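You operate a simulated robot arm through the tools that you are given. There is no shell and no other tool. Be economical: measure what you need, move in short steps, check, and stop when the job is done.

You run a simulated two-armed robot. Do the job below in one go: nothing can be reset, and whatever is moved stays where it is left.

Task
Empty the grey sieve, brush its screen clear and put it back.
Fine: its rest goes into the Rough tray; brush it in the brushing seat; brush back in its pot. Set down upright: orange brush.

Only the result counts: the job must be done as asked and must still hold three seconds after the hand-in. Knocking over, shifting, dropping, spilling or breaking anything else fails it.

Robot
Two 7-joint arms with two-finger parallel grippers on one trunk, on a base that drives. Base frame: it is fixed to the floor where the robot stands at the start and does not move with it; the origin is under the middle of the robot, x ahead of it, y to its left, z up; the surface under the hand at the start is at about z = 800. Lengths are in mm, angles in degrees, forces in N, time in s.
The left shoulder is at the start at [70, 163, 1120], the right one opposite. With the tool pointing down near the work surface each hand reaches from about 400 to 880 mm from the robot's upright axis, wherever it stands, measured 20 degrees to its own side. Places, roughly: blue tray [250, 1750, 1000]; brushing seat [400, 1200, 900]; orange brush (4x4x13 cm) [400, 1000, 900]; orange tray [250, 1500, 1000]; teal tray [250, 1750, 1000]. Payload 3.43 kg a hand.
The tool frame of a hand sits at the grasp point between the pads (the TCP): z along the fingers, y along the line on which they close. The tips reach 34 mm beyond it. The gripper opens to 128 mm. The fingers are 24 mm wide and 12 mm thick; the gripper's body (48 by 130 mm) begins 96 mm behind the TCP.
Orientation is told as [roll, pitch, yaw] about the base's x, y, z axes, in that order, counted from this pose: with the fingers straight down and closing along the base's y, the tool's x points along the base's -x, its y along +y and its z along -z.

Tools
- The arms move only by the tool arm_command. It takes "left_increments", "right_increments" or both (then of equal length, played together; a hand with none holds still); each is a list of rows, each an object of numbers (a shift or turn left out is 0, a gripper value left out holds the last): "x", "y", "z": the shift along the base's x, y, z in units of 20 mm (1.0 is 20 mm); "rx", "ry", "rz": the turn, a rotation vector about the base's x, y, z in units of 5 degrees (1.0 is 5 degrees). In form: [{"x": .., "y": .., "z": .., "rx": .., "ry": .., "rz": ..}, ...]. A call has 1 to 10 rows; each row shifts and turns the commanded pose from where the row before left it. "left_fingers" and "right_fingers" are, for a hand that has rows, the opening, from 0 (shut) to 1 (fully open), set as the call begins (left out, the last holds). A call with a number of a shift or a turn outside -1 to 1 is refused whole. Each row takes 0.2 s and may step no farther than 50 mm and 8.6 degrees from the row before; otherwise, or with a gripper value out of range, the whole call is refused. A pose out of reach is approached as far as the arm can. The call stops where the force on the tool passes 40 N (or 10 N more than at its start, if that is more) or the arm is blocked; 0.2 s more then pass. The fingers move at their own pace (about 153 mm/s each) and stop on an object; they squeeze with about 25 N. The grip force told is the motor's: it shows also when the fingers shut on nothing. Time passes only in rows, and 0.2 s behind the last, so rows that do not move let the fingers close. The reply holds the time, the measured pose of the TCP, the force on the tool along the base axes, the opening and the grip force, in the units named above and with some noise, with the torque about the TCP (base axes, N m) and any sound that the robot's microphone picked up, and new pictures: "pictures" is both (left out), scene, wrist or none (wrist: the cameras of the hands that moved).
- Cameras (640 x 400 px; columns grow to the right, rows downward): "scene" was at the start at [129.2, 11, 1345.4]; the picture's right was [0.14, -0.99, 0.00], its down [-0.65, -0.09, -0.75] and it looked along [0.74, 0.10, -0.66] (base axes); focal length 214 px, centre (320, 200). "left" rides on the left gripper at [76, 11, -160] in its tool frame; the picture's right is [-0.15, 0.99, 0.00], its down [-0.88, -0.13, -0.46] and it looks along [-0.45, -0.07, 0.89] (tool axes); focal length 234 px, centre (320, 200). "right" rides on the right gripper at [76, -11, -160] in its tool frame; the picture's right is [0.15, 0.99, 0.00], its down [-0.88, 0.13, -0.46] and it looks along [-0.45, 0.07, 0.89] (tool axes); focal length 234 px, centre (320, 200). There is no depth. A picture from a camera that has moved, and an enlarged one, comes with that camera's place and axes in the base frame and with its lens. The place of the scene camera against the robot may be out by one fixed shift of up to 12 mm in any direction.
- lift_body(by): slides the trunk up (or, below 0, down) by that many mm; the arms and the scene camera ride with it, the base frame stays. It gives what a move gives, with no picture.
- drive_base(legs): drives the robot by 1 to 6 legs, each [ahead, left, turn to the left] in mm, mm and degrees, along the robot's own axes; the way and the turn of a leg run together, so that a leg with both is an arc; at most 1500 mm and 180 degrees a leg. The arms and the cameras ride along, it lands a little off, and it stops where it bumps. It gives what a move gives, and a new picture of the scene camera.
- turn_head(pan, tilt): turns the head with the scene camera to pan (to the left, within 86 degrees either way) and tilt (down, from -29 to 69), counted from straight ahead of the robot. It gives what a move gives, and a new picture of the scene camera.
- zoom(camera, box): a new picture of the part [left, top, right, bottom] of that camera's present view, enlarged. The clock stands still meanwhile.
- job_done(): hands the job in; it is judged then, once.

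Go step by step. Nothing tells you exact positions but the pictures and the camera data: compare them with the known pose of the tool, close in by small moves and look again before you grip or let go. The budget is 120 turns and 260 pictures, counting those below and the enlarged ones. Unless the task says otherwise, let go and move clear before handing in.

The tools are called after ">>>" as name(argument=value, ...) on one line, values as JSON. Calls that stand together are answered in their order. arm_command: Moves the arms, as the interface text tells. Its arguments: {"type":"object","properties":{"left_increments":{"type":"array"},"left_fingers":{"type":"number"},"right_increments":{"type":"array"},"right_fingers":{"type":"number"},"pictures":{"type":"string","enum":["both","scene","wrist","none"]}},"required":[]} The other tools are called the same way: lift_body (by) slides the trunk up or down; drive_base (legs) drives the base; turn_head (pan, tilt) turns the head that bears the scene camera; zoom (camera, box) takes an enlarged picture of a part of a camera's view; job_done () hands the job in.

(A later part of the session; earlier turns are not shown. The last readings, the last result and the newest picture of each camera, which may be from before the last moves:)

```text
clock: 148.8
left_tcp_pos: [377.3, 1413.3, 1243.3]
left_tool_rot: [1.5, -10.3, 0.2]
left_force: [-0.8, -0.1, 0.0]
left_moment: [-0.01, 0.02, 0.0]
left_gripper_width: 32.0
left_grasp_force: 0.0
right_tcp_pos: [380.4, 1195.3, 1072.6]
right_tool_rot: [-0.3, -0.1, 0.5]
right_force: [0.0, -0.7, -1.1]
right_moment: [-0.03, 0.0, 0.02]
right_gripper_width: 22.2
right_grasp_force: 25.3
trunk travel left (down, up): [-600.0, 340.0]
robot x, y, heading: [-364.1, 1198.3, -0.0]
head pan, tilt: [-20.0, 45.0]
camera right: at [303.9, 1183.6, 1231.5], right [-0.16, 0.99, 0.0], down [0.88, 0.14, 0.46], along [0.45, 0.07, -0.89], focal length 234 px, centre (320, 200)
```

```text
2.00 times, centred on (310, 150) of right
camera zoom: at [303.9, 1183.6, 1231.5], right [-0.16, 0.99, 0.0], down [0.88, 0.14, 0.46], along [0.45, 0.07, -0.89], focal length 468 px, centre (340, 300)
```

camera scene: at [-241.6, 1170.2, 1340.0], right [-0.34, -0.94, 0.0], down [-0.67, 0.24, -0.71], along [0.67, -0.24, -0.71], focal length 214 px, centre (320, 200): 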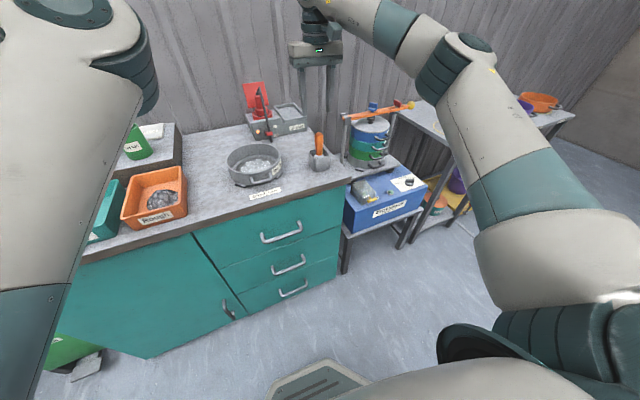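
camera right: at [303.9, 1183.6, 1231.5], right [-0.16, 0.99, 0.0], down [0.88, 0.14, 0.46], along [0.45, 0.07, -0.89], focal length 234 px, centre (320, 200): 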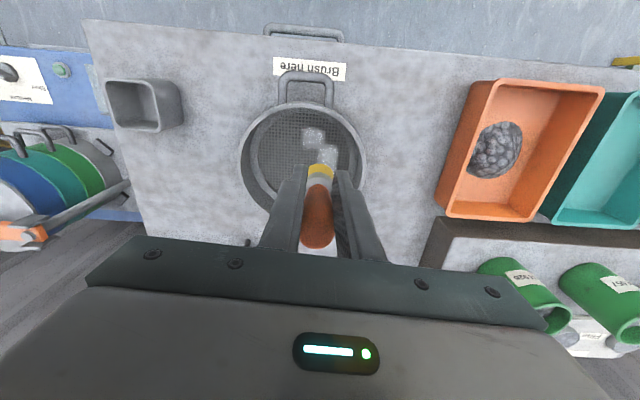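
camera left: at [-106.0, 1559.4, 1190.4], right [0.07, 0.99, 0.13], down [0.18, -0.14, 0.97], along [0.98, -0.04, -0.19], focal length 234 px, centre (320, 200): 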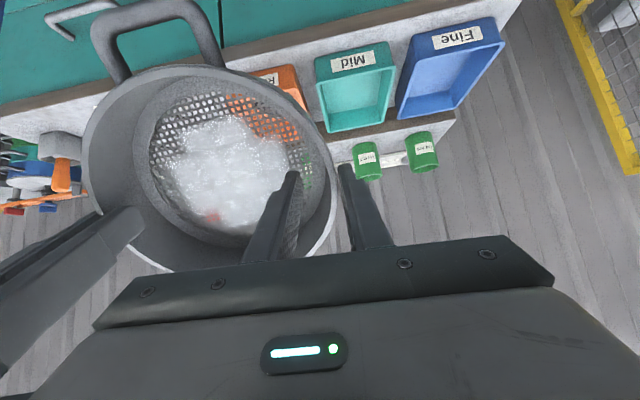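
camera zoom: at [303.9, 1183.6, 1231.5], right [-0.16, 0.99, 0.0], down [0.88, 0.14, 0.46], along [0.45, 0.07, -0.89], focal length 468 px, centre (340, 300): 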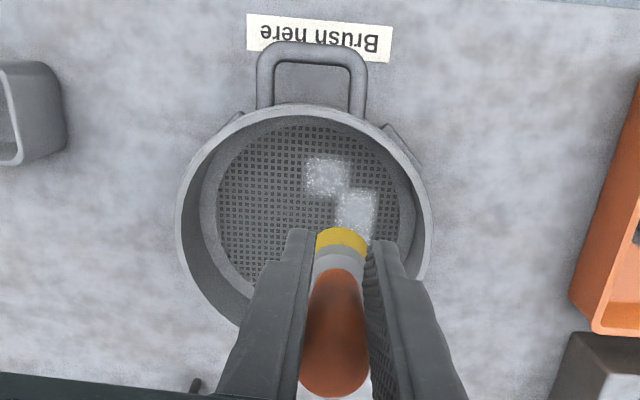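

Two clogged tiles remain at about [380, 1183] and [402, 1210]. I lower over the first and find contact again.

>>> arm_command(right_increments=[{"y": -0.5, "x": 0.1}, {"z": -1}, {"z": -1}, {"z": -1}, {"z": -1}, {"z": -0.5}, {}], pictures="none")

>>> arm_command(right_increments=[{"z": -0.1}, {"z": -0.1}, {}], pictures="none")

>>> arm_command(right_increments=[{"z": -0.1}, {"z": -0.05}, {}], pictures="none")

```text
clock: 150.4
left_tcp_pos: [377.0, 1413.8, 1243.7]
left_tool_rot: [1.6, -10.2, 0.2]
left_force: [-0.1, -0.4, -0.3]
left_moment: [0.0, -0.04, 0.0]
left_gripper_width: 32.2
left_grasp_force: 0.1
right_tcp_pos: [381.2, 1183.4, 982.3]
right_tool_rot: [-0.2, 0.0, 0.6]
right_force: [-0.5, -0.8, 0.1]
right_moment: [0.0, -0.01, 0.04]
right_gripper_width: 0.0
right_grasp_force: 25.1
trunk travel left (down, up): [-600.0, 340.0]
robot x, y, heading: [-365.2, 1198.2, 0.4]
head pan, tilt: [-20.0, 45.0]
```

```text
clock: 151.2
left_tcp_pos: [377.6, 1413.4, 1244.0]
left_tool_rot: [1.5, -10.4, 0.2]
left_force: [0.4, 0.6, 0.3]
left_moment: [-0.03, -0.02, 0.01]
left_gripper_width: 32.3
left_grasp_force: 0.2
right_tcp_pos: [382.2, 1184.8, 978.0]
right_tool_rot: [-0.3, -0.1, 0.7]
right_force: [-0.7, -0.5, -0.3]
right_moment: [0.0, -0.05, 0.01]
right_gripper_width: 0.0
right_grasp_force: 25.4
trunk travel left (down, up): [-600.0, 340.0]
robot x, y, heading: [-362.6, 1196.4, 0.2]
head pan, tilt: [-20.0, 45.0]
```

```text
clock: 152.0
left_tcp_pos: [377.2, 1413.8, 1243.8]
left_tool_rot: [1.4, -10.3, 0.3]
left_force: [-0.5, 1.1, 0.3]
left_moment: [0.03, 0.01, -0.01]
left_gripper_width: 32.3
left_grasp_force: 0.0
right_tcp_pos: [381.9, 1186.3, 976.1]
right_tool_rot: [-0.2, 0.0, 0.5]
right_force: [-1.0, -0.5, 0.5]
right_moment: [-0.03, 0.0, -0.04]
right_gripper_width: 0.0
right_grasp_force: 24.9
trunk travel left (down, up): [-600.0, 340.0]
robot x, y, heading: [-365.2, 1196.1, 0.1]
head pan, tilt: [-20.0, 45.0]
```

The fingers are empty: the brush slipped out. I look where it is.

>>> zoom(camera="scene", box=[200, 80, 330, 190])

>>> zoom(camera="right", box=[0, 0, 640, 400])

```text
3.64 times, centred on (265, 135) of scene
camera zoom: at [-241.6, 1170.2, 1340.1], right [-0.34, -0.94, 0.0], down [-0.67, 0.24, -0.71], along [0.67, -0.24, -0.71], focal length 780 px, centre (520, 436)
```

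zoom: 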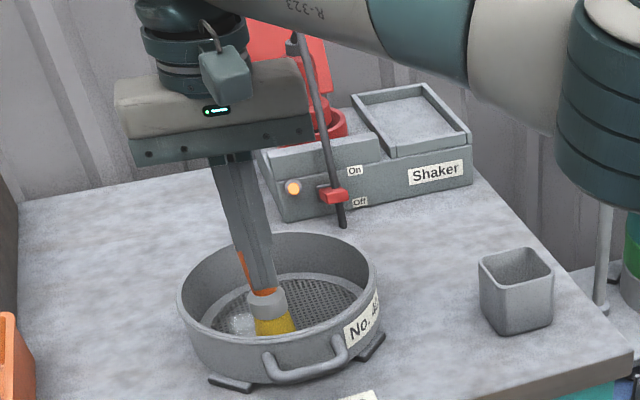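

```text
1.00 times, centred on (320, 200) of right (not enlarged: the box is as wide or as high as the picture)
camera zoom: at [305.7, 1173.6, 1134.9], right [-0.16, 0.99, 0.0], down [0.88, 0.14, 0.46], along [0.45, 0.07, -0.89], focal length 234 px, centre (320, 200)
```

zoom: 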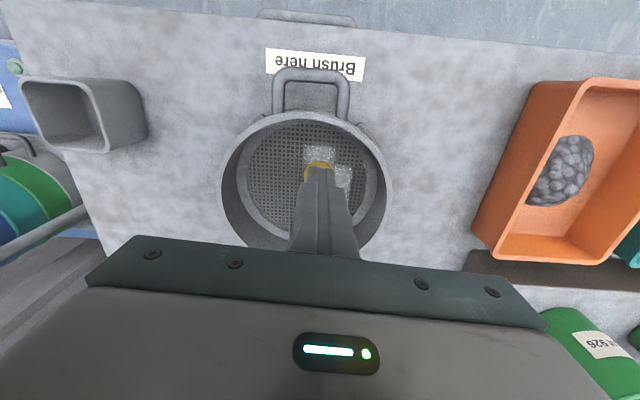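

>>> zoom(camera="scene", box=[230, 120, 300, 190])

>>> zoom(camera="right", box=[250, 110, 390, 260])

```text
5.71 times, centred on (265, 155) of scene
camera zoom: at [-241.6, 1170.2, 1340.1], right [-0.34, -0.94, 0.0], down [-0.67, 0.24, -0.71], along [0.67, -0.24, -0.71], focal length 1226 px, centre (634, 457)
```

zoom: 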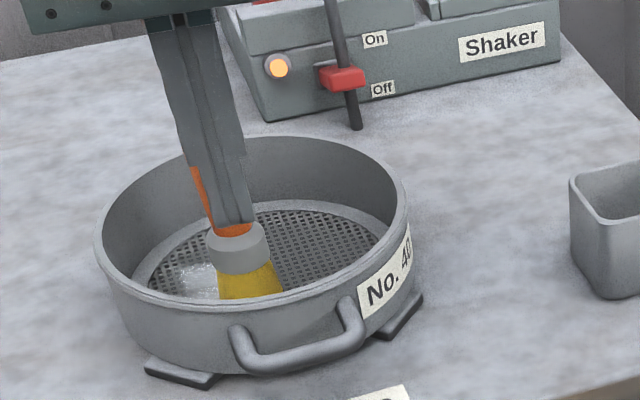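

```text
2.67 times, centred on (320, 185) of right
camera zoom: at [305.7, 1173.6, 1134.9], right [-0.16, 0.99, 0.0], down [0.88, 0.14, 0.46], along [0.45, 0.07, -0.89], focal length 624 px, centre (320, 240)
```

zoom: 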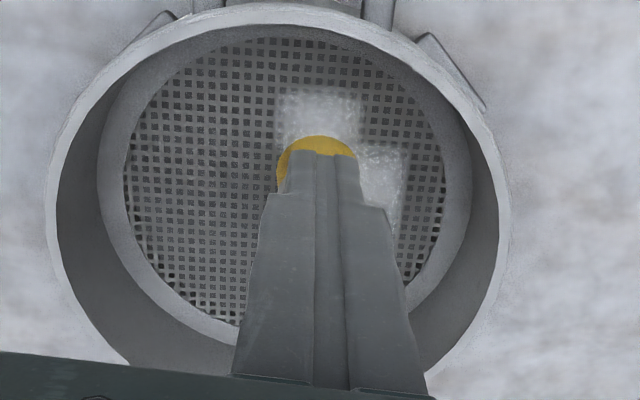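

The brush stands upright on the screen at about [405, 1184], just ahead of the closed fingers. I back off a little, rise, open and re-grip it from above.

>>> arm_command(right_increments=[{"x": -0.3}, {"x": -0.7}, {"x": -0.5, "z": 0.5}, {"z": 1}, {"z": 1}, {"z": 1}, {"z": 1}, {"z": 1}], pictures="wrist")

>>> zoom(camera="right", box=[240, 40, 400, 200])

>>> zoom(camera="scene", box=[220, 100, 300, 190])

```text
clock: 153.8
left_tcp_pos: [378.1, 1414.0, 1244.5]
left_tool_rot: [1.4, -10.3, 0.2]
left_force: [0.3, 1.0, 0.1]
left_moment: [-0.04, -0.03, -0.03]
left_gripper_width: 31.8
left_grasp_force: 0.2
right_tcp_pos: [351.4, 1186.4, 1086.0]
right_tool_rot: [-0.2, -0.2, 0.6]
right_force: [-0.1, -0.2, 0.5]
right_moment: [-0.01, 0.0, 0.01]
right_gripper_width: 0.0
right_grasp_force: 25.0
trunk travel left (down, up): [-600.0, 340.0]
robot x, y, heading: [-365.6, 1196.2, 0.3]
head pan, tilt: [-20.0, 45.0]
camera right: at [274.6, 1174.6, 1244.8], right [-0.16, 0.99, 0.0], down [0.88, 0.14, 0.46], along [0.45, 0.07, -0.89], focal length 234 px, centre (320, 200)
```

right: 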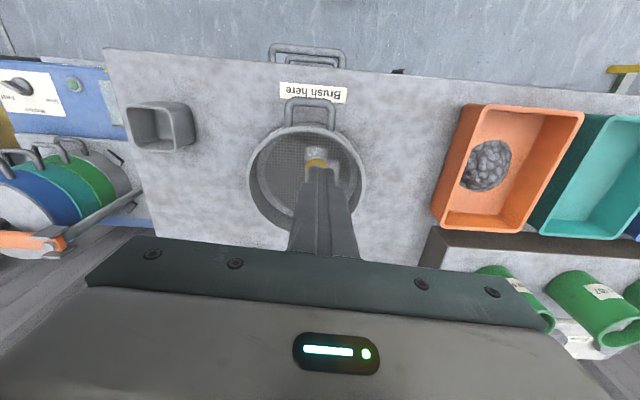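

```text
2.50 times, centred on (320, 120) of right
camera zoom: at [274.6, 1174.6, 1244.8], right [-0.16, 0.99, 0.0], down [0.88, 0.14, 0.46], along [0.45, 0.07, -0.89], focal length 585 px, centre (320, 400)
```

zoom: 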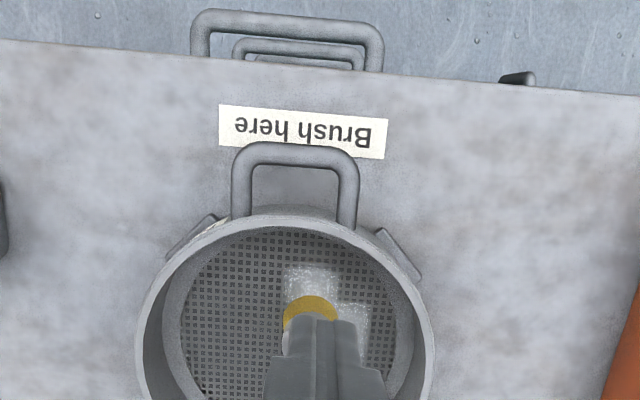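

```text
4.44 times, centred on (260, 145) of scene
camera zoom: at [-242.0, 1170.6, 1340.1], right [-0.34, -0.94, 0.0], down [-0.67, 0.24, -0.71], along [0.67, -0.24, -0.71], focal length 953 px, centre (587, 444)
```

zoom: 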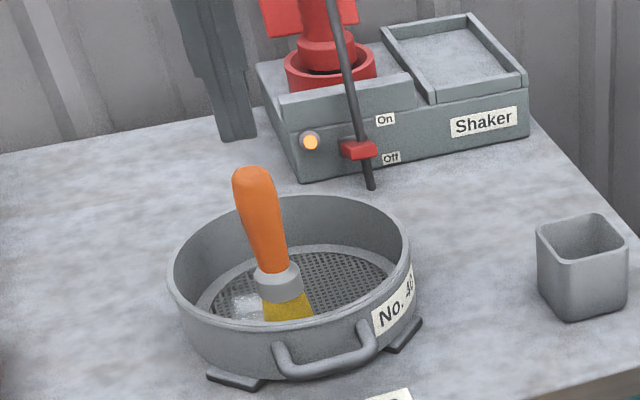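

>>> arm_command(right_increments=[{"z": 0.8}, {}], right_fingers=0.6, pictures="none")

>>> zoom(camera="right", box=[240, 60, 400, 220])

```text
clock: 154.4
left_tcp_pos: [378.0, 1412.6, 1242.1]
left_tool_rot: [1.5, -10.2, 0.1]
left_force: [-0.4, 0.2, -0.5]
left_moment: [0.04, -0.03, 0.01]
left_gripper_width: 32.2
left_grasp_force: 0.0
right_tcp_pos: [348.8, 1186.9, 1101.2]
right_tool_rot: [-0.3, -0.1, 0.6]
right_force: [0.4, 0.8, -0.2]
right_moment: [0.0, -0.01, 0.01]
right_gripper_width: 76.7
right_grasp_force: 0.1
trunk travel left (down, up): [-600.0, 340.0]
robot x, y, heading: [-364.4, 1200.3, 0.2]
head pan, tilt: [-20.0, 45.0]
```

```text
2.50 times, centred on (320, 140) of right
camera zoom: at [274.6, 1174.7, 1260.2], right [-0.16, 0.99, 0.0], down [0.88, 0.14, 0.46], along [0.45, 0.07, -0.89], focal length 585 px, centre (320, 350)
```

zoom: 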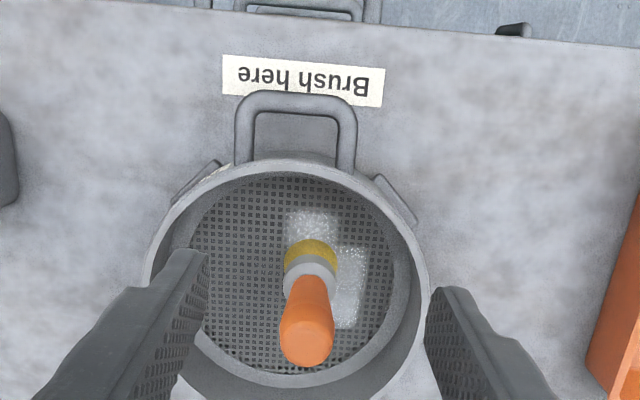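

The brush stands upright at [393, 1187]. I re-grip it at the thick part of its handle.

>>> arm_command(right_increments=[{"x": 0.7}, {"x": 0.8}, {"x": 0.7}, {"z": -1}, {"z": -1}, {"z": -1}, {"z": -1}, {"z": -1}, {"z": -0.85}], pictures="none")

>>> zoom(camera="right", box=[200, 60, 440, 260])

```text
clock: 156.4
left_tcp_pos: [377.4, 1415.0, 1243.8]
left_tool_rot: [1.4, -10.3, 0.2]
left_force: [0.3, -0.2, -0.4]
left_moment: [0.0, 0.01, 0.0]
left_gripper_width: 32.2
left_grasp_force: 0.1
right_tcp_pos: [396.0, 1186.2, 983.1]
right_tool_rot: [-0.1, -0.1, 0.5]
right_force: [-0.1, 0.3, 0.1]
right_moment: [0.0, 0.0, -0.02]
right_gripper_width: 76.6
right_grasp_force: 0.1
trunk travel left (down, up): [-600.0, 340.0]
robot x, y, heading: [-367.1, 1198.8, 0.1]
head pan, tilt: [-20.0, 45.0]
```

```text
2.00 times, centred on (320, 160) of right
camera zoom: at [319.9, 1174.5, 1142.6], right [-0.16, 0.99, 0.0], down [0.88, 0.14, 0.46], along [0.45, 0.07, -0.89], focal length 468 px, centre (320, 280)
```

zoom: 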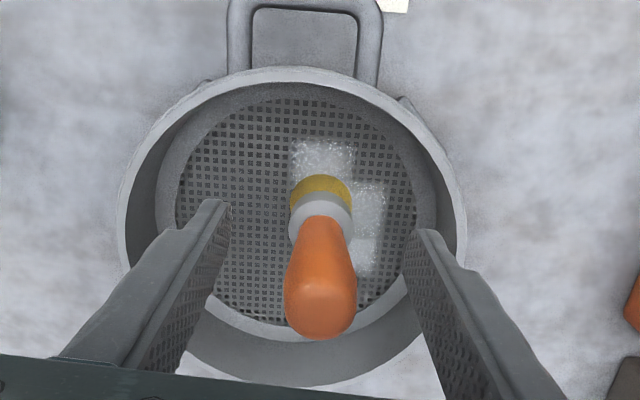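

>>> arm_command(right_increments=[{"x": -0.2}, {}], pictures="none")

>>> arm_command(right_increments=[{}, {}, {}, {}], right_fingers=0, pictures="none")

```text
clock: 157.0
left_tcp_pos: [377.5, 1414.2, 1243.3]
left_tool_rot: [1.5, -10.3, 0.1]
left_force: [-0.9, -0.1, 0.3]
left_moment: [0.03, -0.03, 0.02]
left_gripper_width: 32.0
left_grasp_force: 0.1
right_tcp_pos: [391.6, 1186.2, 983.8]
right_tool_rot: [-0.2, -0.1, 0.5]
right_force: [0.4, 0.1, -0.5]
right_moment: [0.02, -0.01, -0.01]
right_gripper_width: 76.8
right_grasp_force: 0.1
trunk travel left (down, up): [-600.0, 340.0]
robot x, y, heading: [-362.7, 1199.5, 0.3]
head pan, tilt: [-20.0, 45.0]
```

```text
clock: 158.0
left_tcp_pos: [376.8, 1415.3, 1243.0]
left_tool_rot: [1.5, -10.2, 0.2]
left_force: [-0.1, 0.4, -0.2]
left_moment: [-0.02, 0.02, 0.0]
left_gripper_width: 32.1
left_grasp_force: 0.0
right_tcp_pos: [391.7, 1186.1, 983.2]
right_tool_rot: [-0.2, -0.1, 0.6]
right_force: [-0.4, -0.2, 0.5]
right_moment: [0.05, 0.04, -0.01]
right_gripper_width: 24.8
right_grasp_force: 24.8
trunk travel left (down, up): [-600.0, 340.0]
robot x, y, heading: [-363.3, 1196.3, 0.3]
head pan, tilt: [-20.0, 45.0]
```

Gripped. I press lightly and brush the two remaining spots with short strokes, staying clear of the wall.

>>> arm_command(right_increments=[{"z": -0.04}, {"x": -0.5, "y": -0.1}, {"x": 0.3, "y": 0.3}, {"x": -0.3, "y": -0.5}, {"x": 0.6, "y": 0.3}], pictures="none")

>>> zoom(camera="right", box=[200, 60, 440, 260])

```text
clock: 159.2
left_tcp_pos: [377.2, 1415.2, 1243.2]
left_tool_rot: [1.4, -10.3, 0.2]
left_force: [-0.1, 0.1, 1.1]
left_moment: [-0.02, 0.02, -0.02]
left_gripper_width: 31.9
left_grasp_force: 0.1
right_tcp_pos: [393.7, 1184.6, 984.8]
right_tool_rot: [-0.3, -0.1, 0.5]
right_force: [-0.7, -1.6, 3.8]
right_moment: [-0.09, 0.11, 0.0]
right_gripper_width: 23.5
right_grasp_force: 25.1
trunk travel left (down, up): [-600.0, 340.0]
robot x, y, heading: [-362.2, 1197.5, 0.3]
head pan, tilt: [-20.0, 45.0]
```

```text
2.00 times, centred on (320, 160) of right
camera zoom: at [318.1, 1174.8, 1142.5], right [-0.16, 0.99, -0.01], down [0.88, 0.14, 0.46], along [0.45, 0.07, -0.89], focal length 468 px, centre (320, 280)
```

zoom: 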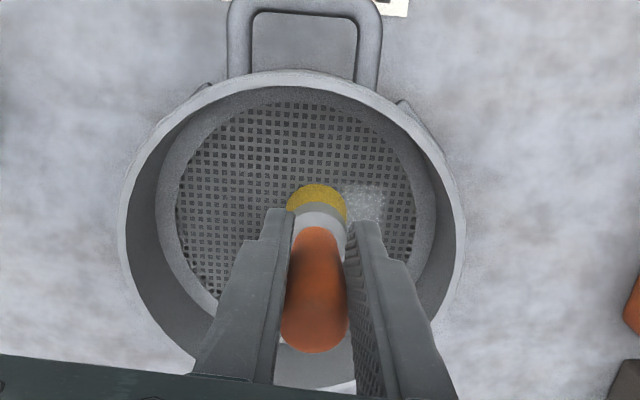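

The first spot is clean. For the second I use sideways strokes, lifting between them so the brush isn't dragged out of the fingers.

>>> arm_command(right_increments=[{"y": 0.6}, {"y": 0.6}, {"z": 0.2, "y": -0.5}, {"x": 0.8}, {"z": -0.2}, {"y": 0.6}, {"y": -0.6}, {"z": 0.2}, {"x": 0.7}, {"z": -0.2}], pictures="none")

>>> zoom(camera="right", box=[200, 60, 440, 260])

```text
clock: 161.4
left_tcp_pos: [376.0, 1411.7, 1243.2]
left_tool_rot: [1.6, -10.2, 0.1]
left_force: [-0.2, 0.0, -0.3]
left_moment: [0.01, -0.02, 0.0]
left_gripper_width: 32.1
left_grasp_force: 0.0
right_tcp_pos: [424.8, 1197.6, 984.0]
right_tool_rot: [-0.2, -0.1, 0.6]
right_force: [-0.2, -0.6, -1.4]
right_moment: [0.0, 0.05, -0.01]
right_gripper_width: 23.2
right_grasp_force: 25.2
trunk travel left (down, up): [-600.0, 340.0]
robot x, y, heading: [-364.6, 1196.8, 0.2]
head pan, tilt: [-20.0, 45.0]
```

```text
2.00 times, centred on (320, 160) of right
camera zoom: at [348.4, 1186.2, 1142.8], right [-0.16, 0.99, 0.0], down [0.88, 0.14, 0.46], along [0.45, 0.07, -0.89], focal length 468 px, centre (320, 280)
```

zoom: 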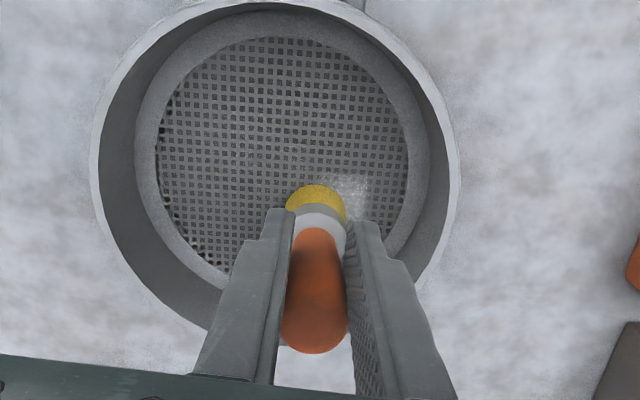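

>>> arm_command(right_increments=[{"z": -0.08}, {"y": 0.6}, {"y": 0.1}, {"y": -0.6}, {"z": 0.2}, {"x": -0.5}, {"z": -0.2}, {"y": 0.5}, {"y": -0.5}, {"z": 0.25}], pictures="none")

>>> arm_command(right_increments=[{"z": 1}, {"z": 1}, {"z": 1}, {"z": 1}], pictures="none")

>>> zoom(camera="right", box=[200, 60, 440, 260])

>>> zoom(camera="scene", box=[220, 100, 310, 190])

```text
clock: 163.6
left_tcp_pos: [378.4, 1415.4, 1244.1]
left_tool_rot: [1.6, -10.2, 0.2]
left_force: [0.7, 0.2, -0.2]
left_moment: [-0.03, -0.01, 0.0]
left_gripper_width: 31.8
left_grasp_force: 0.0
right_tcp_pos: [414.1, 1201.9, 986.0]
right_tool_rot: [-0.3, -0.1, 0.5]
right_force: [0.8, -0.1, -1.5]
right_moment: [-0.05, -0.01, 0.01]
right_gripper_width: 22.1
right_grasp_force: 25.0
trunk travel left (down, up): [-600.0, 340.0]
robot x, y, heading: [-366.4, 1196.5, 0.3]
head pan, tilt: [-20.0, 45.0]
```

```text
clock: 164.6
left_tcp_pos: [377.0, 1414.8, 1242.9]
left_tool_rot: [1.6, -10.4, 0.2]
left_force: [0.0, 0.1, 0.0]
left_moment: [-0.03, -0.02, 0.02]
left_gripper_width: 31.9
left_grasp_force: 0.1
right_tcp_pos: [410.9, 1202.6, 1068.3]
right_tool_rot: [-0.3, -0.2, 0.6]
right_force: [0.6, 0.4, -1.1]
right_moment: [-0.03, 0.03, -0.01]
right_gripper_width: 22.0
right_grasp_force: 24.9
trunk travel left (down, up): [-600.0, 340.0]
robot x, y, heading: [-366.0, 1198.3, -0.1]
head pan, tilt: [-20.0, 45.0]
```

```text
2.00 times, centred on (320, 160) of right
camera zoom: at [335.4, 1191.0, 1227.0], right [-0.16, 0.99, -0.01], down [0.88, 0.14, 0.46], along [0.45, 0.07, -0.89], focal length 468 px, centre (320, 280)
```

zoom: 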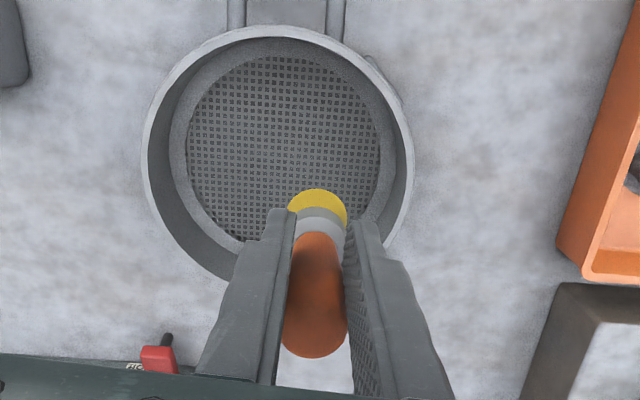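

```text
4.44 times, centred on (265, 145) of scene
camera zoom: at [-242.3, 1171.4, 1340.2], right [-0.34, -0.94, 0.0], down [-0.67, 0.24, -0.71], along [0.67, -0.24, -0.71], focal length 953 px, centre (564, 444)
```

zoom: 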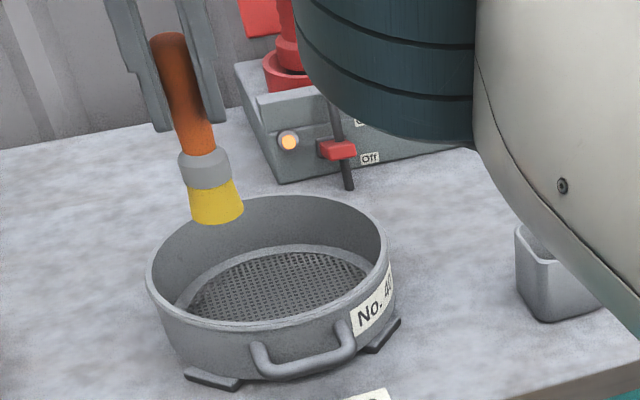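

The screen is clear. I carry the brush back over its pot.

>>> arm_command(right_increments=[{"z": 0.5, "y": -0.5}, {"y": -1, "x": -0.2}, {"y": -1, "x": -0.2}, {"y": -1, "x": -0.2}, {"y": -1, "x": -0.2}, {"y": -1, "x": -0.2}, {"y": -1, "x": -0.2}, {"y": -1, "x": -0.2}, {"y": -1, "x": -0.2}, {"y": -1, "x": -0.2}], pictures="none")

>>> arm_command(right_increments=[{"y": -1, "x": -0.2}, {"y": -1, "x": -0.2}, {"y": -0.75, "x": -0.1}, {}], pictures="none")

>>> zoom(camera="right", box=[200, 60, 440, 260])

>>> zoom(camera="scene", box=[270, 90, 370, 190])

```text
clock: 166.8
left_tcp_pos: [376.6, 1413.7, 1243.4]
left_tool_rot: [1.6, -10.3, 0.1]
left_force: [0.2, -0.6, -0.1]
left_moment: [0.0, 0.01, -0.01]
left_gripper_width: 31.8
left_grasp_force: 0.1
right_tcp_pos: [373.4, 1008.7, 1077.6]
right_tool_rot: [-0.2, -0.1, 0.6]
right_force: [0.3, 0.0, -0.5]
right_moment: [0.03, 0.02, -0.03]
right_gripper_width: 0.0
right_grasp_force: 25.1
right hand out of reach, approached as far as the arm can: row 1
trunk travel left (down, up): [-600.0, 340.0]
robot x, y, heading: [-365.2, 1197.6, 0.2]
head pan, tilt: [-20.0, 45.0]
```

```text
clock: 167.8
left_tcp_pos: [378.0, 1413.0, 1242.8]
left_tool_rot: [1.6, -10.3, 0.2]
left_force: [0.7, -0.5, 0.0]
left_moment: [0.03, -0.02, -0.06]
left_gripper_width: 32.2
left_grasp_force: 0.0
right_tcp_pos: [363.8, 954.9, 1075.6]
right_tool_rot: [-0.2, -0.2, 0.6]
right_force: [-0.4, 0.6, 0.4]
right_moment: [0.0, 0.0, 0.0]
right_gripper_width: 0.1
right_grasp_force: 25.0
trunk travel left (down, up): [-600.0, 340.0]
robot x, y, heading: [-365.1, 1200.8, 0.2]
head pan, tilt: [-20.0, 45.0]
```

```text
2.00 times, centred on (320, 160) of right
camera zoom: at [287.4, 943.7, 1234.9], right [-0.16, 0.99, 0.0], down [0.88, 0.14, 0.46], along [0.45, 0.07, -0.89], focal length 468 px, centre (320, 280)
```

zoom: 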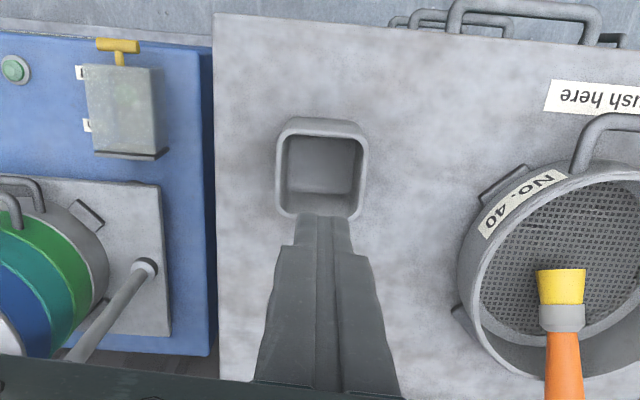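

```text
4.00 times, centred on (320, 140) of scene
camera zoom: at [-241.5, 1170.3, 1340.1], right [-0.34, -0.94, 0.0], down [-0.67, 0.24, -0.71], along [0.67, -0.24, -0.71], focal length 858 px, centre (320, 440)
```

zoom: 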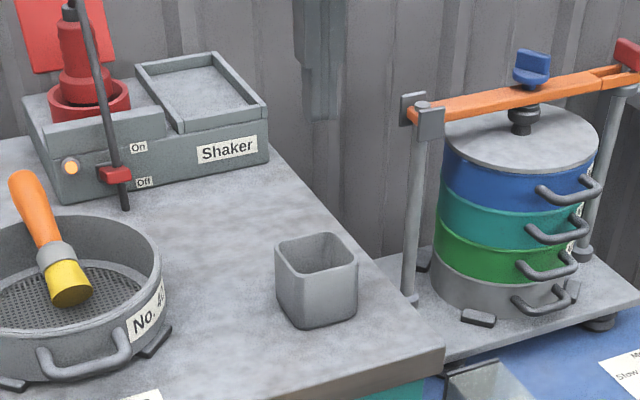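

The brush slipped out again, and now leans inside the sieve with its handle over the far rim. I look closely to plan a better grip.

>>> zoom(camera="scene", box=[210, 90, 310, 190])

>>> arm_command(right_increments=[{"z": 1, "x": -0.5}, {"y": 1, "z": 1, "x": -0.5}, {"y": 1}, {"y": 1}, {"y": 1}, {"y": 1}, {"y": 1}, {"y": 1}, {"y": 1}, {"y": 1}], right_fingers=0.6, pictures="wrist")

```text
4.00 times, centred on (260, 140) of scene
camera zoom: at [-241.5, 1170.3, 1340.1], right [-0.34, -0.94, 0.0], down [-0.67, 0.24, -0.71], along [0.67, -0.24, -0.71], focal length 858 px, centre (560, 440)
```

zoom: 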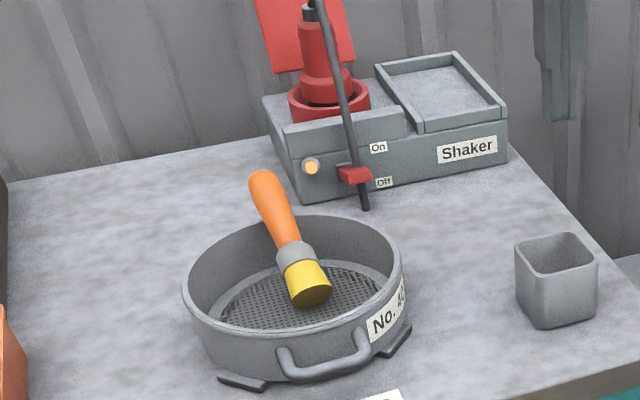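

```text
clock: 170.0
left_tcp_pos: [376.5, 1414.7, 1244.6]
left_tool_rot: [1.5, -10.4, 0.2]
left_force: [0.1, -0.1, -0.1]
left_moment: [-0.01, -0.02, -0.02]
left_gripper_width: 32.2
left_grasp_force: 0.1
right_tcp_pos: [346.5, 1138.4, 1117.3]
right_tool_rot: [-0.4, -0.1, 0.6]
right_force: [0.4, 0.1, 0.2]
right_moment: [-0.02, 0.0, -0.03]
right_gripper_width: 76.9
right_grasp_force: 0.0
trunk travel left (down, up): [-600.0, 340.0]
robot x, y, heading: [-365.3, 1195.6, 0.2]
head pan, tilt: [-20.0, 45.0]
camera right: at [269.9, 1125.9, 1276.5], right [-0.16, 0.99, 0.0], down [0.88, 0.14, 0.46], along [0.45, 0.07, -0.89], focal length 234 px, centre (320, 200)
```

right: 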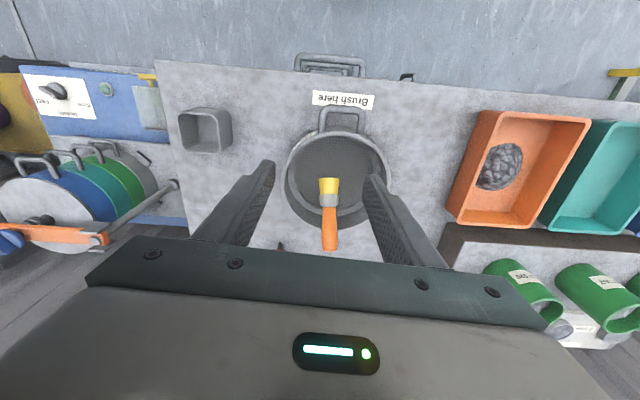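

The brush lies inclined (from about [425,1164,899] up to [521,1182,950]). I'll grip its handle across, fingers down, and then tilt the hand forward so it stands vertical. First I drive 130 mm closer for reach.

>>> drive_base(legs=[[130, 0, 0]])

>>> arm_command(right_increments=[{"rz": 1, "y": 0.5}, {"rz": 1.0, "y": 0.6}, {"y": 0.6}, {"x": -0.3}], pictures="none")

>>> zoom(camera="right", box=[200, 60, 440, 260])

```text
clock: 171.2
left_tcp_pos: [505.3, 1412.4, 1243.5]
left_tool_rot: [1.6, -10.3, 0.1]
left_force: [0.4, 1.0, -0.4]
left_moment: [0.01, -0.01, 0.01]
left_gripper_width: 32.2
left_grasp_force: 0.0
right_tcp_pos: [472.8, 1136.4, 1117.5]
right_tool_rot: [-0.1, -0.3, 0.4]
right_force: [0.3, -0.6, 0.1]
right_moment: [-0.02, -0.03, -0.02]
right_gripper_width: 76.8
right_grasp_force: 0.1
trunk travel left (down, up): [-600.0, 340.0]
robot x, y, heading: [-236.2, 1201.4, 0.2]
head pan, tilt: [-20.0, 45.0]
camera scene: at [-114.3, 1170.6, 1340.2], right [-0.34, -0.94, 0.0], down [-0.67, 0.24, -0.71], along [0.67, -0.24, -0.71], focal length 214 px, centre (320, 200)
```

scene: 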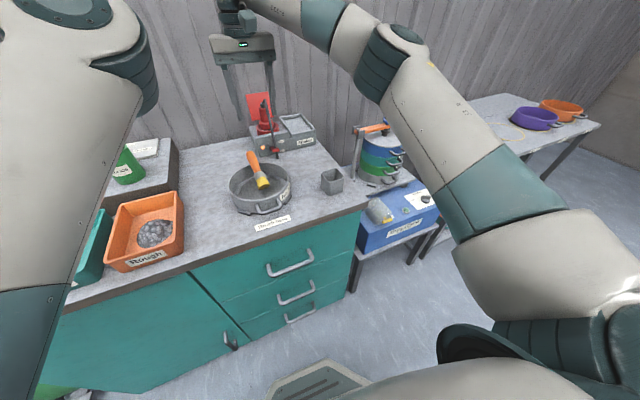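

```text
clock: 172.2
left_tcp_pos: [505.5, 1414.1, 1244.1]
left_tool_rot: [1.5, -10.4, 0.2]
left_force: [-0.9, -0.1, -0.3]
left_moment: [0.03, -0.01, -0.04]
left_gripper_width: 32.0
left_grasp_force: 0.1
right_tcp_pos: [468.3, 1170.0, 1118.6]
right_tool_rot: [-0.2, -0.3, 10.5]
right_force: [-1.0, -0.5, 0.8]
right_moment: [0.03, 0.0, 0.01]
right_gripper_width: 76.8
right_grasp_force: 0.1
trunk travel left (down, up): [-600.0, 340.0]
robot x, y, heading: [-237.3, 1198.9, 0.1]
head pan, tilt: [-20.0, 45.0]
```

```text
2.00 times, centred on (320, 160) of right
camera zoom: at [394.0, 1145.1, 1277.3], right [-0.32, 0.95, 0.0], down [0.84, 0.29, 0.46], along [0.43, 0.15, -0.89], focal length 468 px, centre (320, 280)
```

zoom: 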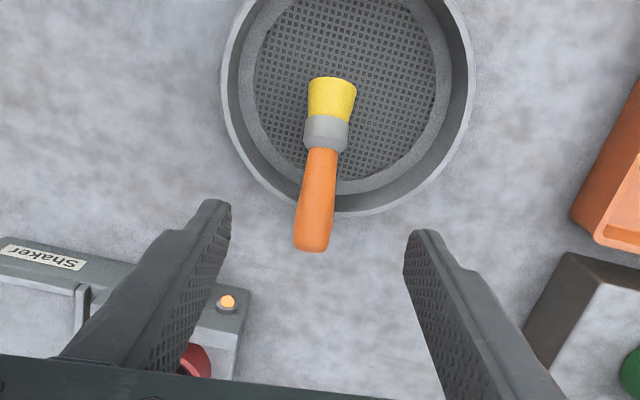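

>>> arm_command(right_increments=[{"x": 0.1, "y": 0.17}, {"z": -1}, {"z": -1}, {"z": -1}, {"z": -1}, {"z": -1}, {"z": -1}, {"z": -1}], right_fingers=0.36, pictures="none")

>>> zoom(camera="right", box=[200, 60, 440, 260])

```text
clock: 174.0
left_tcp_pos: [506.9, 1414.3, 1243.3]
left_tool_rot: [1.5, -10.3, 0.1]
left_force: [0.0, 0.5, 0.0]
left_moment: [0.01, -0.02, -0.02]
left_gripper_width: 32.0
left_grasp_force: 0.1
right_tcp_pos: [470.1, 1173.3, 977.3]
right_tool_rot: [-0.2, -0.1, 10.5]
right_force: [0.1, 0.1, 0.2]
right_moment: [-0.02, -0.01, -0.01]
right_gripper_width: 46.2
right_grasp_force: 0.1
trunk travel left (down, up): [-600.0, 340.0]
robot x, y, heading: [-235.9, 1196.6, 0.1]
head pan, tilt: [-20.0, 45.0]
```

```text
2.00 times, centred on (320, 160) of right
camera zoom: at [397.5, 1149.0, 1136.0], right [-0.32, 0.95, 0.0], down [0.84, 0.29, 0.46], along [0.43, 0.14, -0.89], focal length 468 px, centre (320, 280)
```

zoom: 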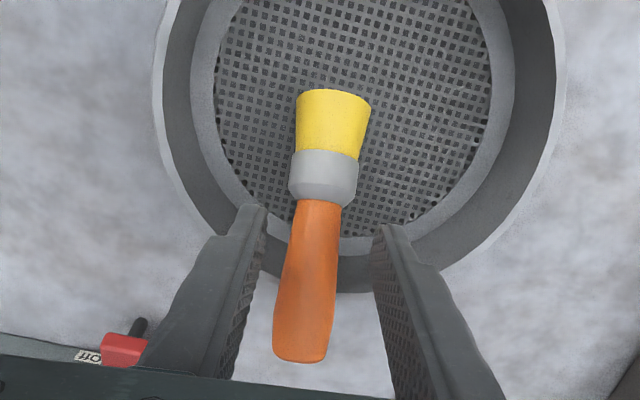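

>>> arm_command(right_increments=[{"z": -1}, {"z": -0.8}, {"z": -0.4}], pictures="none")

>>> arm_command(right_increments=[{}, {}, {}], right_fingers=0, pictures="none")

>>> arm_command(right_increments=[{"z": 0.5}, {"z": 1}, {"z": 1}, {"z": 1}, {"z": 1}], pictures="none")

>>> zoom(camera="scene", box=[200, 80, 320, 200])

```text
clock: 174.8
left_tcp_pos: [504.6, 1415.7, 1243.8]
left_tool_rot: [1.5, -10.3, 0.1]
left_force: [0.3, 0.1, 0.7]
left_moment: [-0.05, 0.0, -0.02]
left_gripper_width: 32.1
left_grasp_force: 0.0
right_tcp_pos: [470.4, 1173.4, 933.6]
right_tool_rot: [-0.2, -0.1, 10.5]
right_force: [0.3, 0.6, 0.8]
right_moment: [-0.01, -0.02, -0.03]
right_gripper_width: 46.0
right_grasp_force: 0.0
trunk travel left (down, up): [-600.0, 340.0]
robot x, y, heading: [-236.6, 1198.9, 0.1]
head pan, tilt: [-20.0, 45.0]
```

```text
clock: 175.6
left_tcp_pos: [505.8, 1415.2, 1244.0]
left_tool_rot: [1.5, -10.3, 0.1]
left_force: [-0.1, -0.4, 0.0]
left_moment: [-0.01, -0.02, -0.02]
left_gripper_width: 32.2
left_grasp_force: 0.0
right_tcp_pos: [470.6, 1173.6, 934.5]
right_tool_rot: [-0.2, -0.1, 10.5]
right_force: [0.4, -0.1, -0.6]
right_moment: [-0.02, -0.03, 0.0]
right_gripper_width: 30.8
right_grasp_force: 25.0
trunk travel left (down, up): [-600.0, 340.0]
robot x, y, heading: [-238.8, 1201.9, 0.4]
head pan, tilt: [-20.0, 45.0]
```

```text
clock: 176.8
left_tcp_pos: [503.9, 1413.6, 1244.0]
left_tool_rot: [1.4, -10.3, 0.3]
left_force: [0.1, 0.5, 1.0]
left_moment: [-0.02, 0.01, -0.03]
left_gripper_width: 32.1
left_grasp_force: 0.1
right_tcp_pos: [469.8, 1174.7, 1024.3]
right_tool_rot: [-0.2, -0.1, 10.6]
right_force: [0.3, 0.3, -1.1]
right_moment: [-0.01, -0.03, 0.01]
right_gripper_width: 31.1
right_grasp_force: 25.3
trunk travel left (down, up): [-600.0, 340.0]
robot x, y, heading: [-235.5, 1200.3, 0.4]
head pan, tilt: [-20.0, 45.0]
```

```text
3.33 times, centred on (260, 140) of scene
camera zoom: at [-113.9, 1170.9, 1340.1], right [-0.34, -0.94, 0.0], down [-0.67, 0.24, -0.71], along [0.67, -0.24, -0.71], focal length 715 px, centre (520, 400)
```

zoom: 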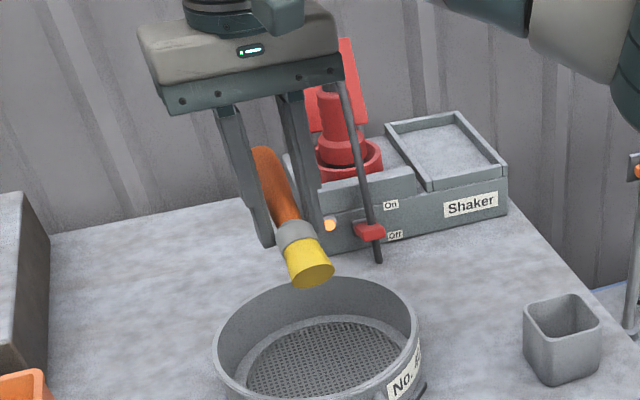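

The brush is held across, and the screen is clear. I raise it, back away and tilt the hand so the brush becomes vertical.

>>> arm_command(right_increments=[{"z": 1}, {"z": 1}, {"x": -0.8, "z": 0.5}, {"x": -0.8, "ry": -0.94, "rx": 0.175}, {"x": -0.8, "ry": -0.94, "rx": 0.175}, {"x": -0.8, "ry": -0.94, "rx": 0.175}, {"ry": -0.94, "rx": 0.175}, {"ry": -0.94, "rx": 0.175}, {"ry": -0.94, "rx": 0.175}, {"ry": -0.94, "rx": 0.175}], pictures="none")

>>> arm_command(right_increments=[{"ry": -0.94, "rx": 0.175}, {"ry": -0.94, "rx": 0.175}, {"ry": -0.94, "rx": 0.175}, {"ry": -0.94, "rx": 0.175}, {"ry": -0.94, "rx": 0.175}, {"ry": -0.94, "rx": 0.175}, {"rz": -1}, {"rz": -1}], pictures="scene")

>>> zoom(camera="right", box=[0, 0, 640, 400])

```text
clock: 179.0
left_tcp_pos: [506.0, 1413.6, 1243.7]
left_tool_rot: [1.5, -10.4, 0.1]
left_force: [-0.7, 0.2, 0.4]
left_moment: [-0.01, 0.0, -0.02]
left_gripper_width: 32.1
left_grasp_force: 0.1
right_tcp_pos: [405.7, 1173.5, 1074.5]
right_tool_rot: [-0.1, -33.6, 10.5]
right_force: [0.0, 0.1, -1.1]
right_moment: [0.01, 0.02, -0.04]
right_gripper_width: 31.0
right_grasp_force: 24.7
trunk travel left (down, up): [-600.0, 340.0]
robot x, y, heading: [-235.6, 1194.5, 0.1]
head pan, tilt: [-20.0, 45.0]
```

```text
clock: 180.8
left_tcp_pos: [504.8, 1414.8, 1243.4]
left_tool_rot: [1.4, -10.3, 0.2]
left_force: [0.5, 0.6, -0.4]
left_moment: [0.0, -0.02, 0.0]
left_gripper_width: 32.1
left_grasp_force: 0.1
right_tcp_pos: [406.6, 1174.4, 1074.0]
right_tool_rot: [-0.1, -62.3, 0.4]
right_force: [0.1, -0.1, -1.0]
right_moment: [-0.04, 0.0, 0.03]
right_gripper_width: 30.8
right_grasp_force: 25.2
trunk travel left (down, up): [-600.0, 340.0]
robot x, y, heading: [-235.1, 1197.4, 0.3]
head pan, tilt: [-20.0, 45.0]
camera scene: at [-113.4, 1171.3, 1340.0], right [-0.34, -0.94, 0.0], down [-0.67, 0.24, -0.71], along [0.67, -0.24, -0.71], focal length 214 px, centre (320, 200)
```

scene: 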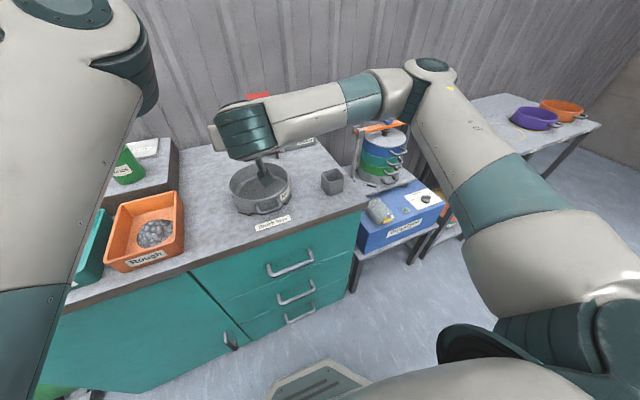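

```text
1.00 times, centred on (320, 200) of right (not enlarged: the box is as wide or as high as the picture)
camera zoom: at [229.8, 1161.9, 1080.4], right [-0.07, 0.99, -0.13], down [0.0, 0.13, 0.99], along [1.0, 0.07, -0.01], focal length 234 px, centre (320, 200)
```

zoom: 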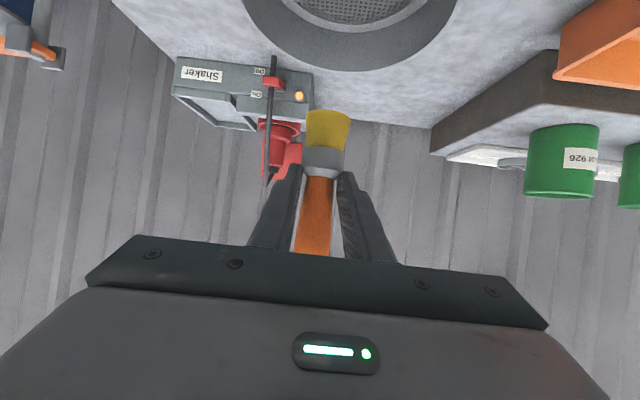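

The brush is now vertical, but this grip is too low to reach into the pot. I'll stand it on the free bench near [345, 1050], and re-grip it from above.

>>> arm_command(right_increments=[{"y": -1, "x": -0.6}, {"y": -1, "x": -0.6}, {"y": -1, "x": -0.6}, {"y": -1, "x": -0.6}, {"y": -1, "x": -0.6}, {"y": -1, "x": -0.5}, {"z": -1}, {"z": -1}, {"z": -1}, {"z": -1}], pictures="none")

>>> arm_command(right_increments=[{"z": -0.8}, {"z": -0.8}, {"z": -0.5}, {}], pictures="wrist")

>>> zoom(camera="scene", box=[260, 110, 360, 210])

```text
clock: 183.0
left_tcp_pos: [506.3, 1414.0, 1243.3]
left_tool_rot: [1.5, -10.3, 0.2]
left_force: [0.1, -0.4, 0.8]
left_moment: [0.01, -0.02, 0.0]
left_gripper_width: 32.2
left_grasp_force: 0.1
right_tcp_pos: [341.4, 1055.5, 992.4]
right_tool_rot: [-0.1, -62.3, 0.4]
right_force: [0.4, -0.3, -1.5]
right_moment: [0.0, 0.02, 0.01]
right_gripper_width: 30.6
right_grasp_force: 24.6
right hand out of reach, approached as far as the arm can: row 8
trunk travel left (down, up): [-600.0, 340.0]
robot x, y, heading: [-237.4, 1198.1, 0.1]
head pan, tilt: [-20.0, 45.0]
```

```text
clock: 184.0
left_tcp_pos: [506.0, 1413.9, 1243.8]
left_tool_rot: [1.5, -10.3, 0.1]
left_force: [-0.8, -0.1, 0.2]
left_moment: [0.02, -0.02, 0.02]
left_gripper_width: 32.0
left_grasp_force: 0.0
right_tcp_pos: [340.8, 1058.5, 950.7]
right_tool_rot: [0.0, -62.3, 0.3]
right_force: [-0.3, -0.8, -0.6]
right_moment: [0.01, 0.01, 0.02]
right_gripper_width: 30.7
right_grasp_force: 25.0
trunk travel left (down, up): [-600.0, 340.0]
robot x, y, heading: [-236.9, 1198.3, 0.2]
head pan, tilt: [-20.0, 45.0]
camera right: at [163.2, 1043.5, 957.7], right [-0.07, 0.99, -0.13], down [0.01, 0.13, 0.99], along [1.0, 0.07, -0.01], focal length 234 px, centre (320, 200)
```

right: 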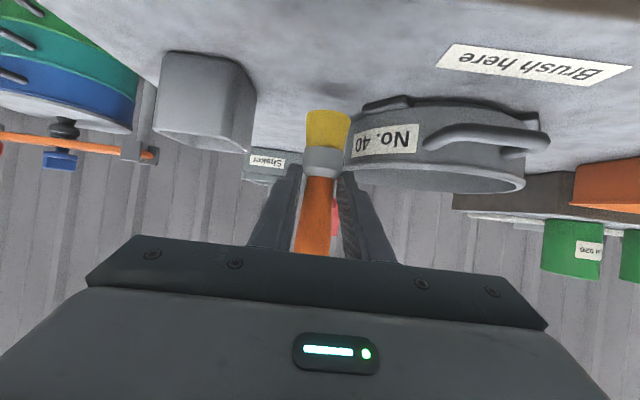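

```text
4.00 times, centred on (310, 160) of scene
camera zoom: at [-113.5, 1170.6, 1340.0], right [-0.34, -0.94, 0.0], down [-0.67, 0.24, -0.71], along [0.67, -0.24, -0.71], focal length 858 px, centre (360, 360)
```

zoom: 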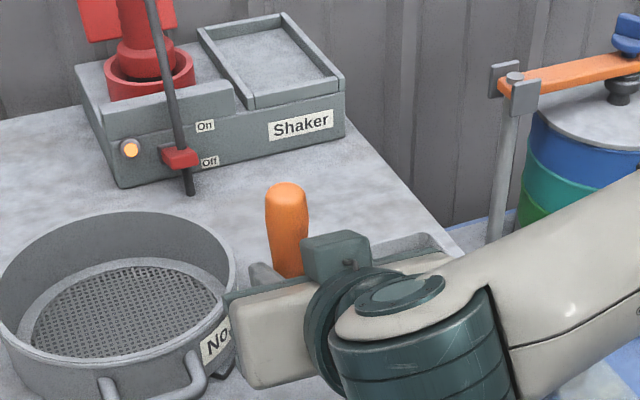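

>>> arm_command(right_increments=[{"z": -0.3}, {"z": -0.2}, {"z": -0.1}, {}], pictures="none")

>>> arm_command(right_increments=[{"z": -0.1}, {"z": -0.1}, {}], pictures="none")

```text
clock: 185.0
left_tcp_pos: [506.4, 1414.1, 1244.1]
left_tool_rot: [1.6, -10.3, 0.2]
left_force: [0.8, 0.4, -0.1]
left_moment: [-0.03, -0.03, -0.01]
left_gripper_width: 32.3
left_grasp_force: 0.1
right_tcp_pos: [340.9, 1056.2, 939.0]
right_tool_rot: [-0.1, -62.3, 0.4]
right_force: [-0.1, 0.0, -2.4]
right_moment: [0.01, 0.02, 0.01]
right_gripper_width: 30.9
right_grasp_force: 25.0
trunk travel left (down, up): [-600.0, 340.0]
robot x, y, heading: [-232.4, 1200.7, 0.3]
head pan, tilt: [-20.0, 45.0]
```

```text
clock: 185.8
left_tcp_pos: [506.0, 1413.4, 1244.3]
left_tool_rot: [1.6, -10.3, 0.1]
left_force: [-0.3, 0.5, -0.5]
left_moment: [0.04, 0.0, -0.01]
left_gripper_width: 32.0
left_grasp_force: 0.0
right_tcp_pos: [339.6, 1055.0, 936.3]
right_tool_rot: [-0.1, -62.4, 0.5]
right_force: [0.3, 0.3, -1.1]
right_moment: [0.02, 0.01, -0.03]
right_gripper_width: 31.0
right_grasp_force: 25.1
trunk travel left (down, up): [-600.0, 340.0]
robot x, y, heading: [-235.2, 1197.4, -0.1]
head pan, tilt: [-20.0, 45.0]
```

>>> arm_command(right_increments=[{"z": -0.1}, {"z": -0.1}, {}], pictures="none")

>>> arm_command(right_increments=[{"z": -0.1}, {"z": -0.05}, {}], pictures="wrist")

```text
clock: 186.6
left_tcp_pos: [504.9, 1413.5, 1243.5]
left_tool_rot: [1.5, -10.4, 0.1]
left_force: [0.1, -0.5, 0.9]
left_moment: [-0.01, 0.0, 0.01]
left_gripper_width: 31.7
left_grasp_force: 0.1
right_tcp_pos: [341.7, 1055.7, 931.0]
right_tool_rot: [0.0, -62.3, 0.5]
right_force: [-0.1, -0.2, -1.2]
right_moment: [0.01, 0.02, -0.02]
right_gripper_width: 31.2
right_grasp_force: 24.7
trunk travel left (down, up): [-600.0, 340.0]
robot x, y, heading: [-235.1, 1198.4, 0.1]
head pan, tilt: [-20.0, 45.0]
```

```text
clock: 187.4
left_tcp_pos: [505.2, 1413.6, 1243.0]
left_tool_rot: [1.5, -10.2, 0.2]
left_force: [0.7, -0.3, -0.6]
left_moment: [-0.03, -0.02, 0.04]
left_gripper_width: 31.9
left_grasp_force: 0.0
right_tcp_pos: [340.8, 1056.2, 929.9]
right_tool_rot: [-0.1, -62.4, 0.6]
right_force: [-0.1, 1.0, -1.1]
right_moment: [-0.01, 0.04, -0.04]
right_gripper_width: 30.8
right_grasp_force: 25.2
trunk travel left (down, up): [-600.0, 340.0]
robot x, y, heading: [-238.9, 1199.6, -0.0]
head pan, tilt: [-20.0, 45.0]
camera right: at [164.3, 1043.1, 935.5], right [-0.07, 0.99, -0.13], down [0.01, 0.13, 0.99], along [1.0, 0.07, -0.02], focal length 234 px, centre (320, 200)
```

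right: 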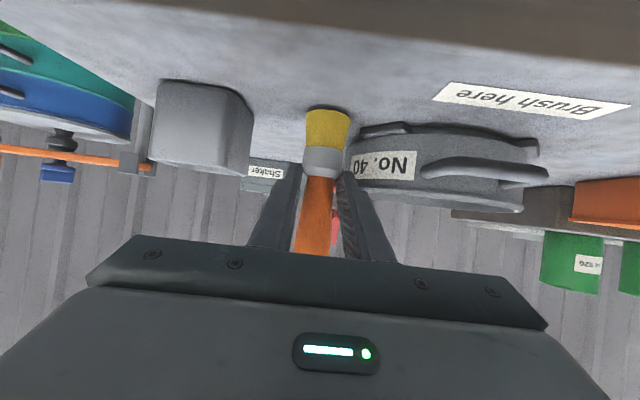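

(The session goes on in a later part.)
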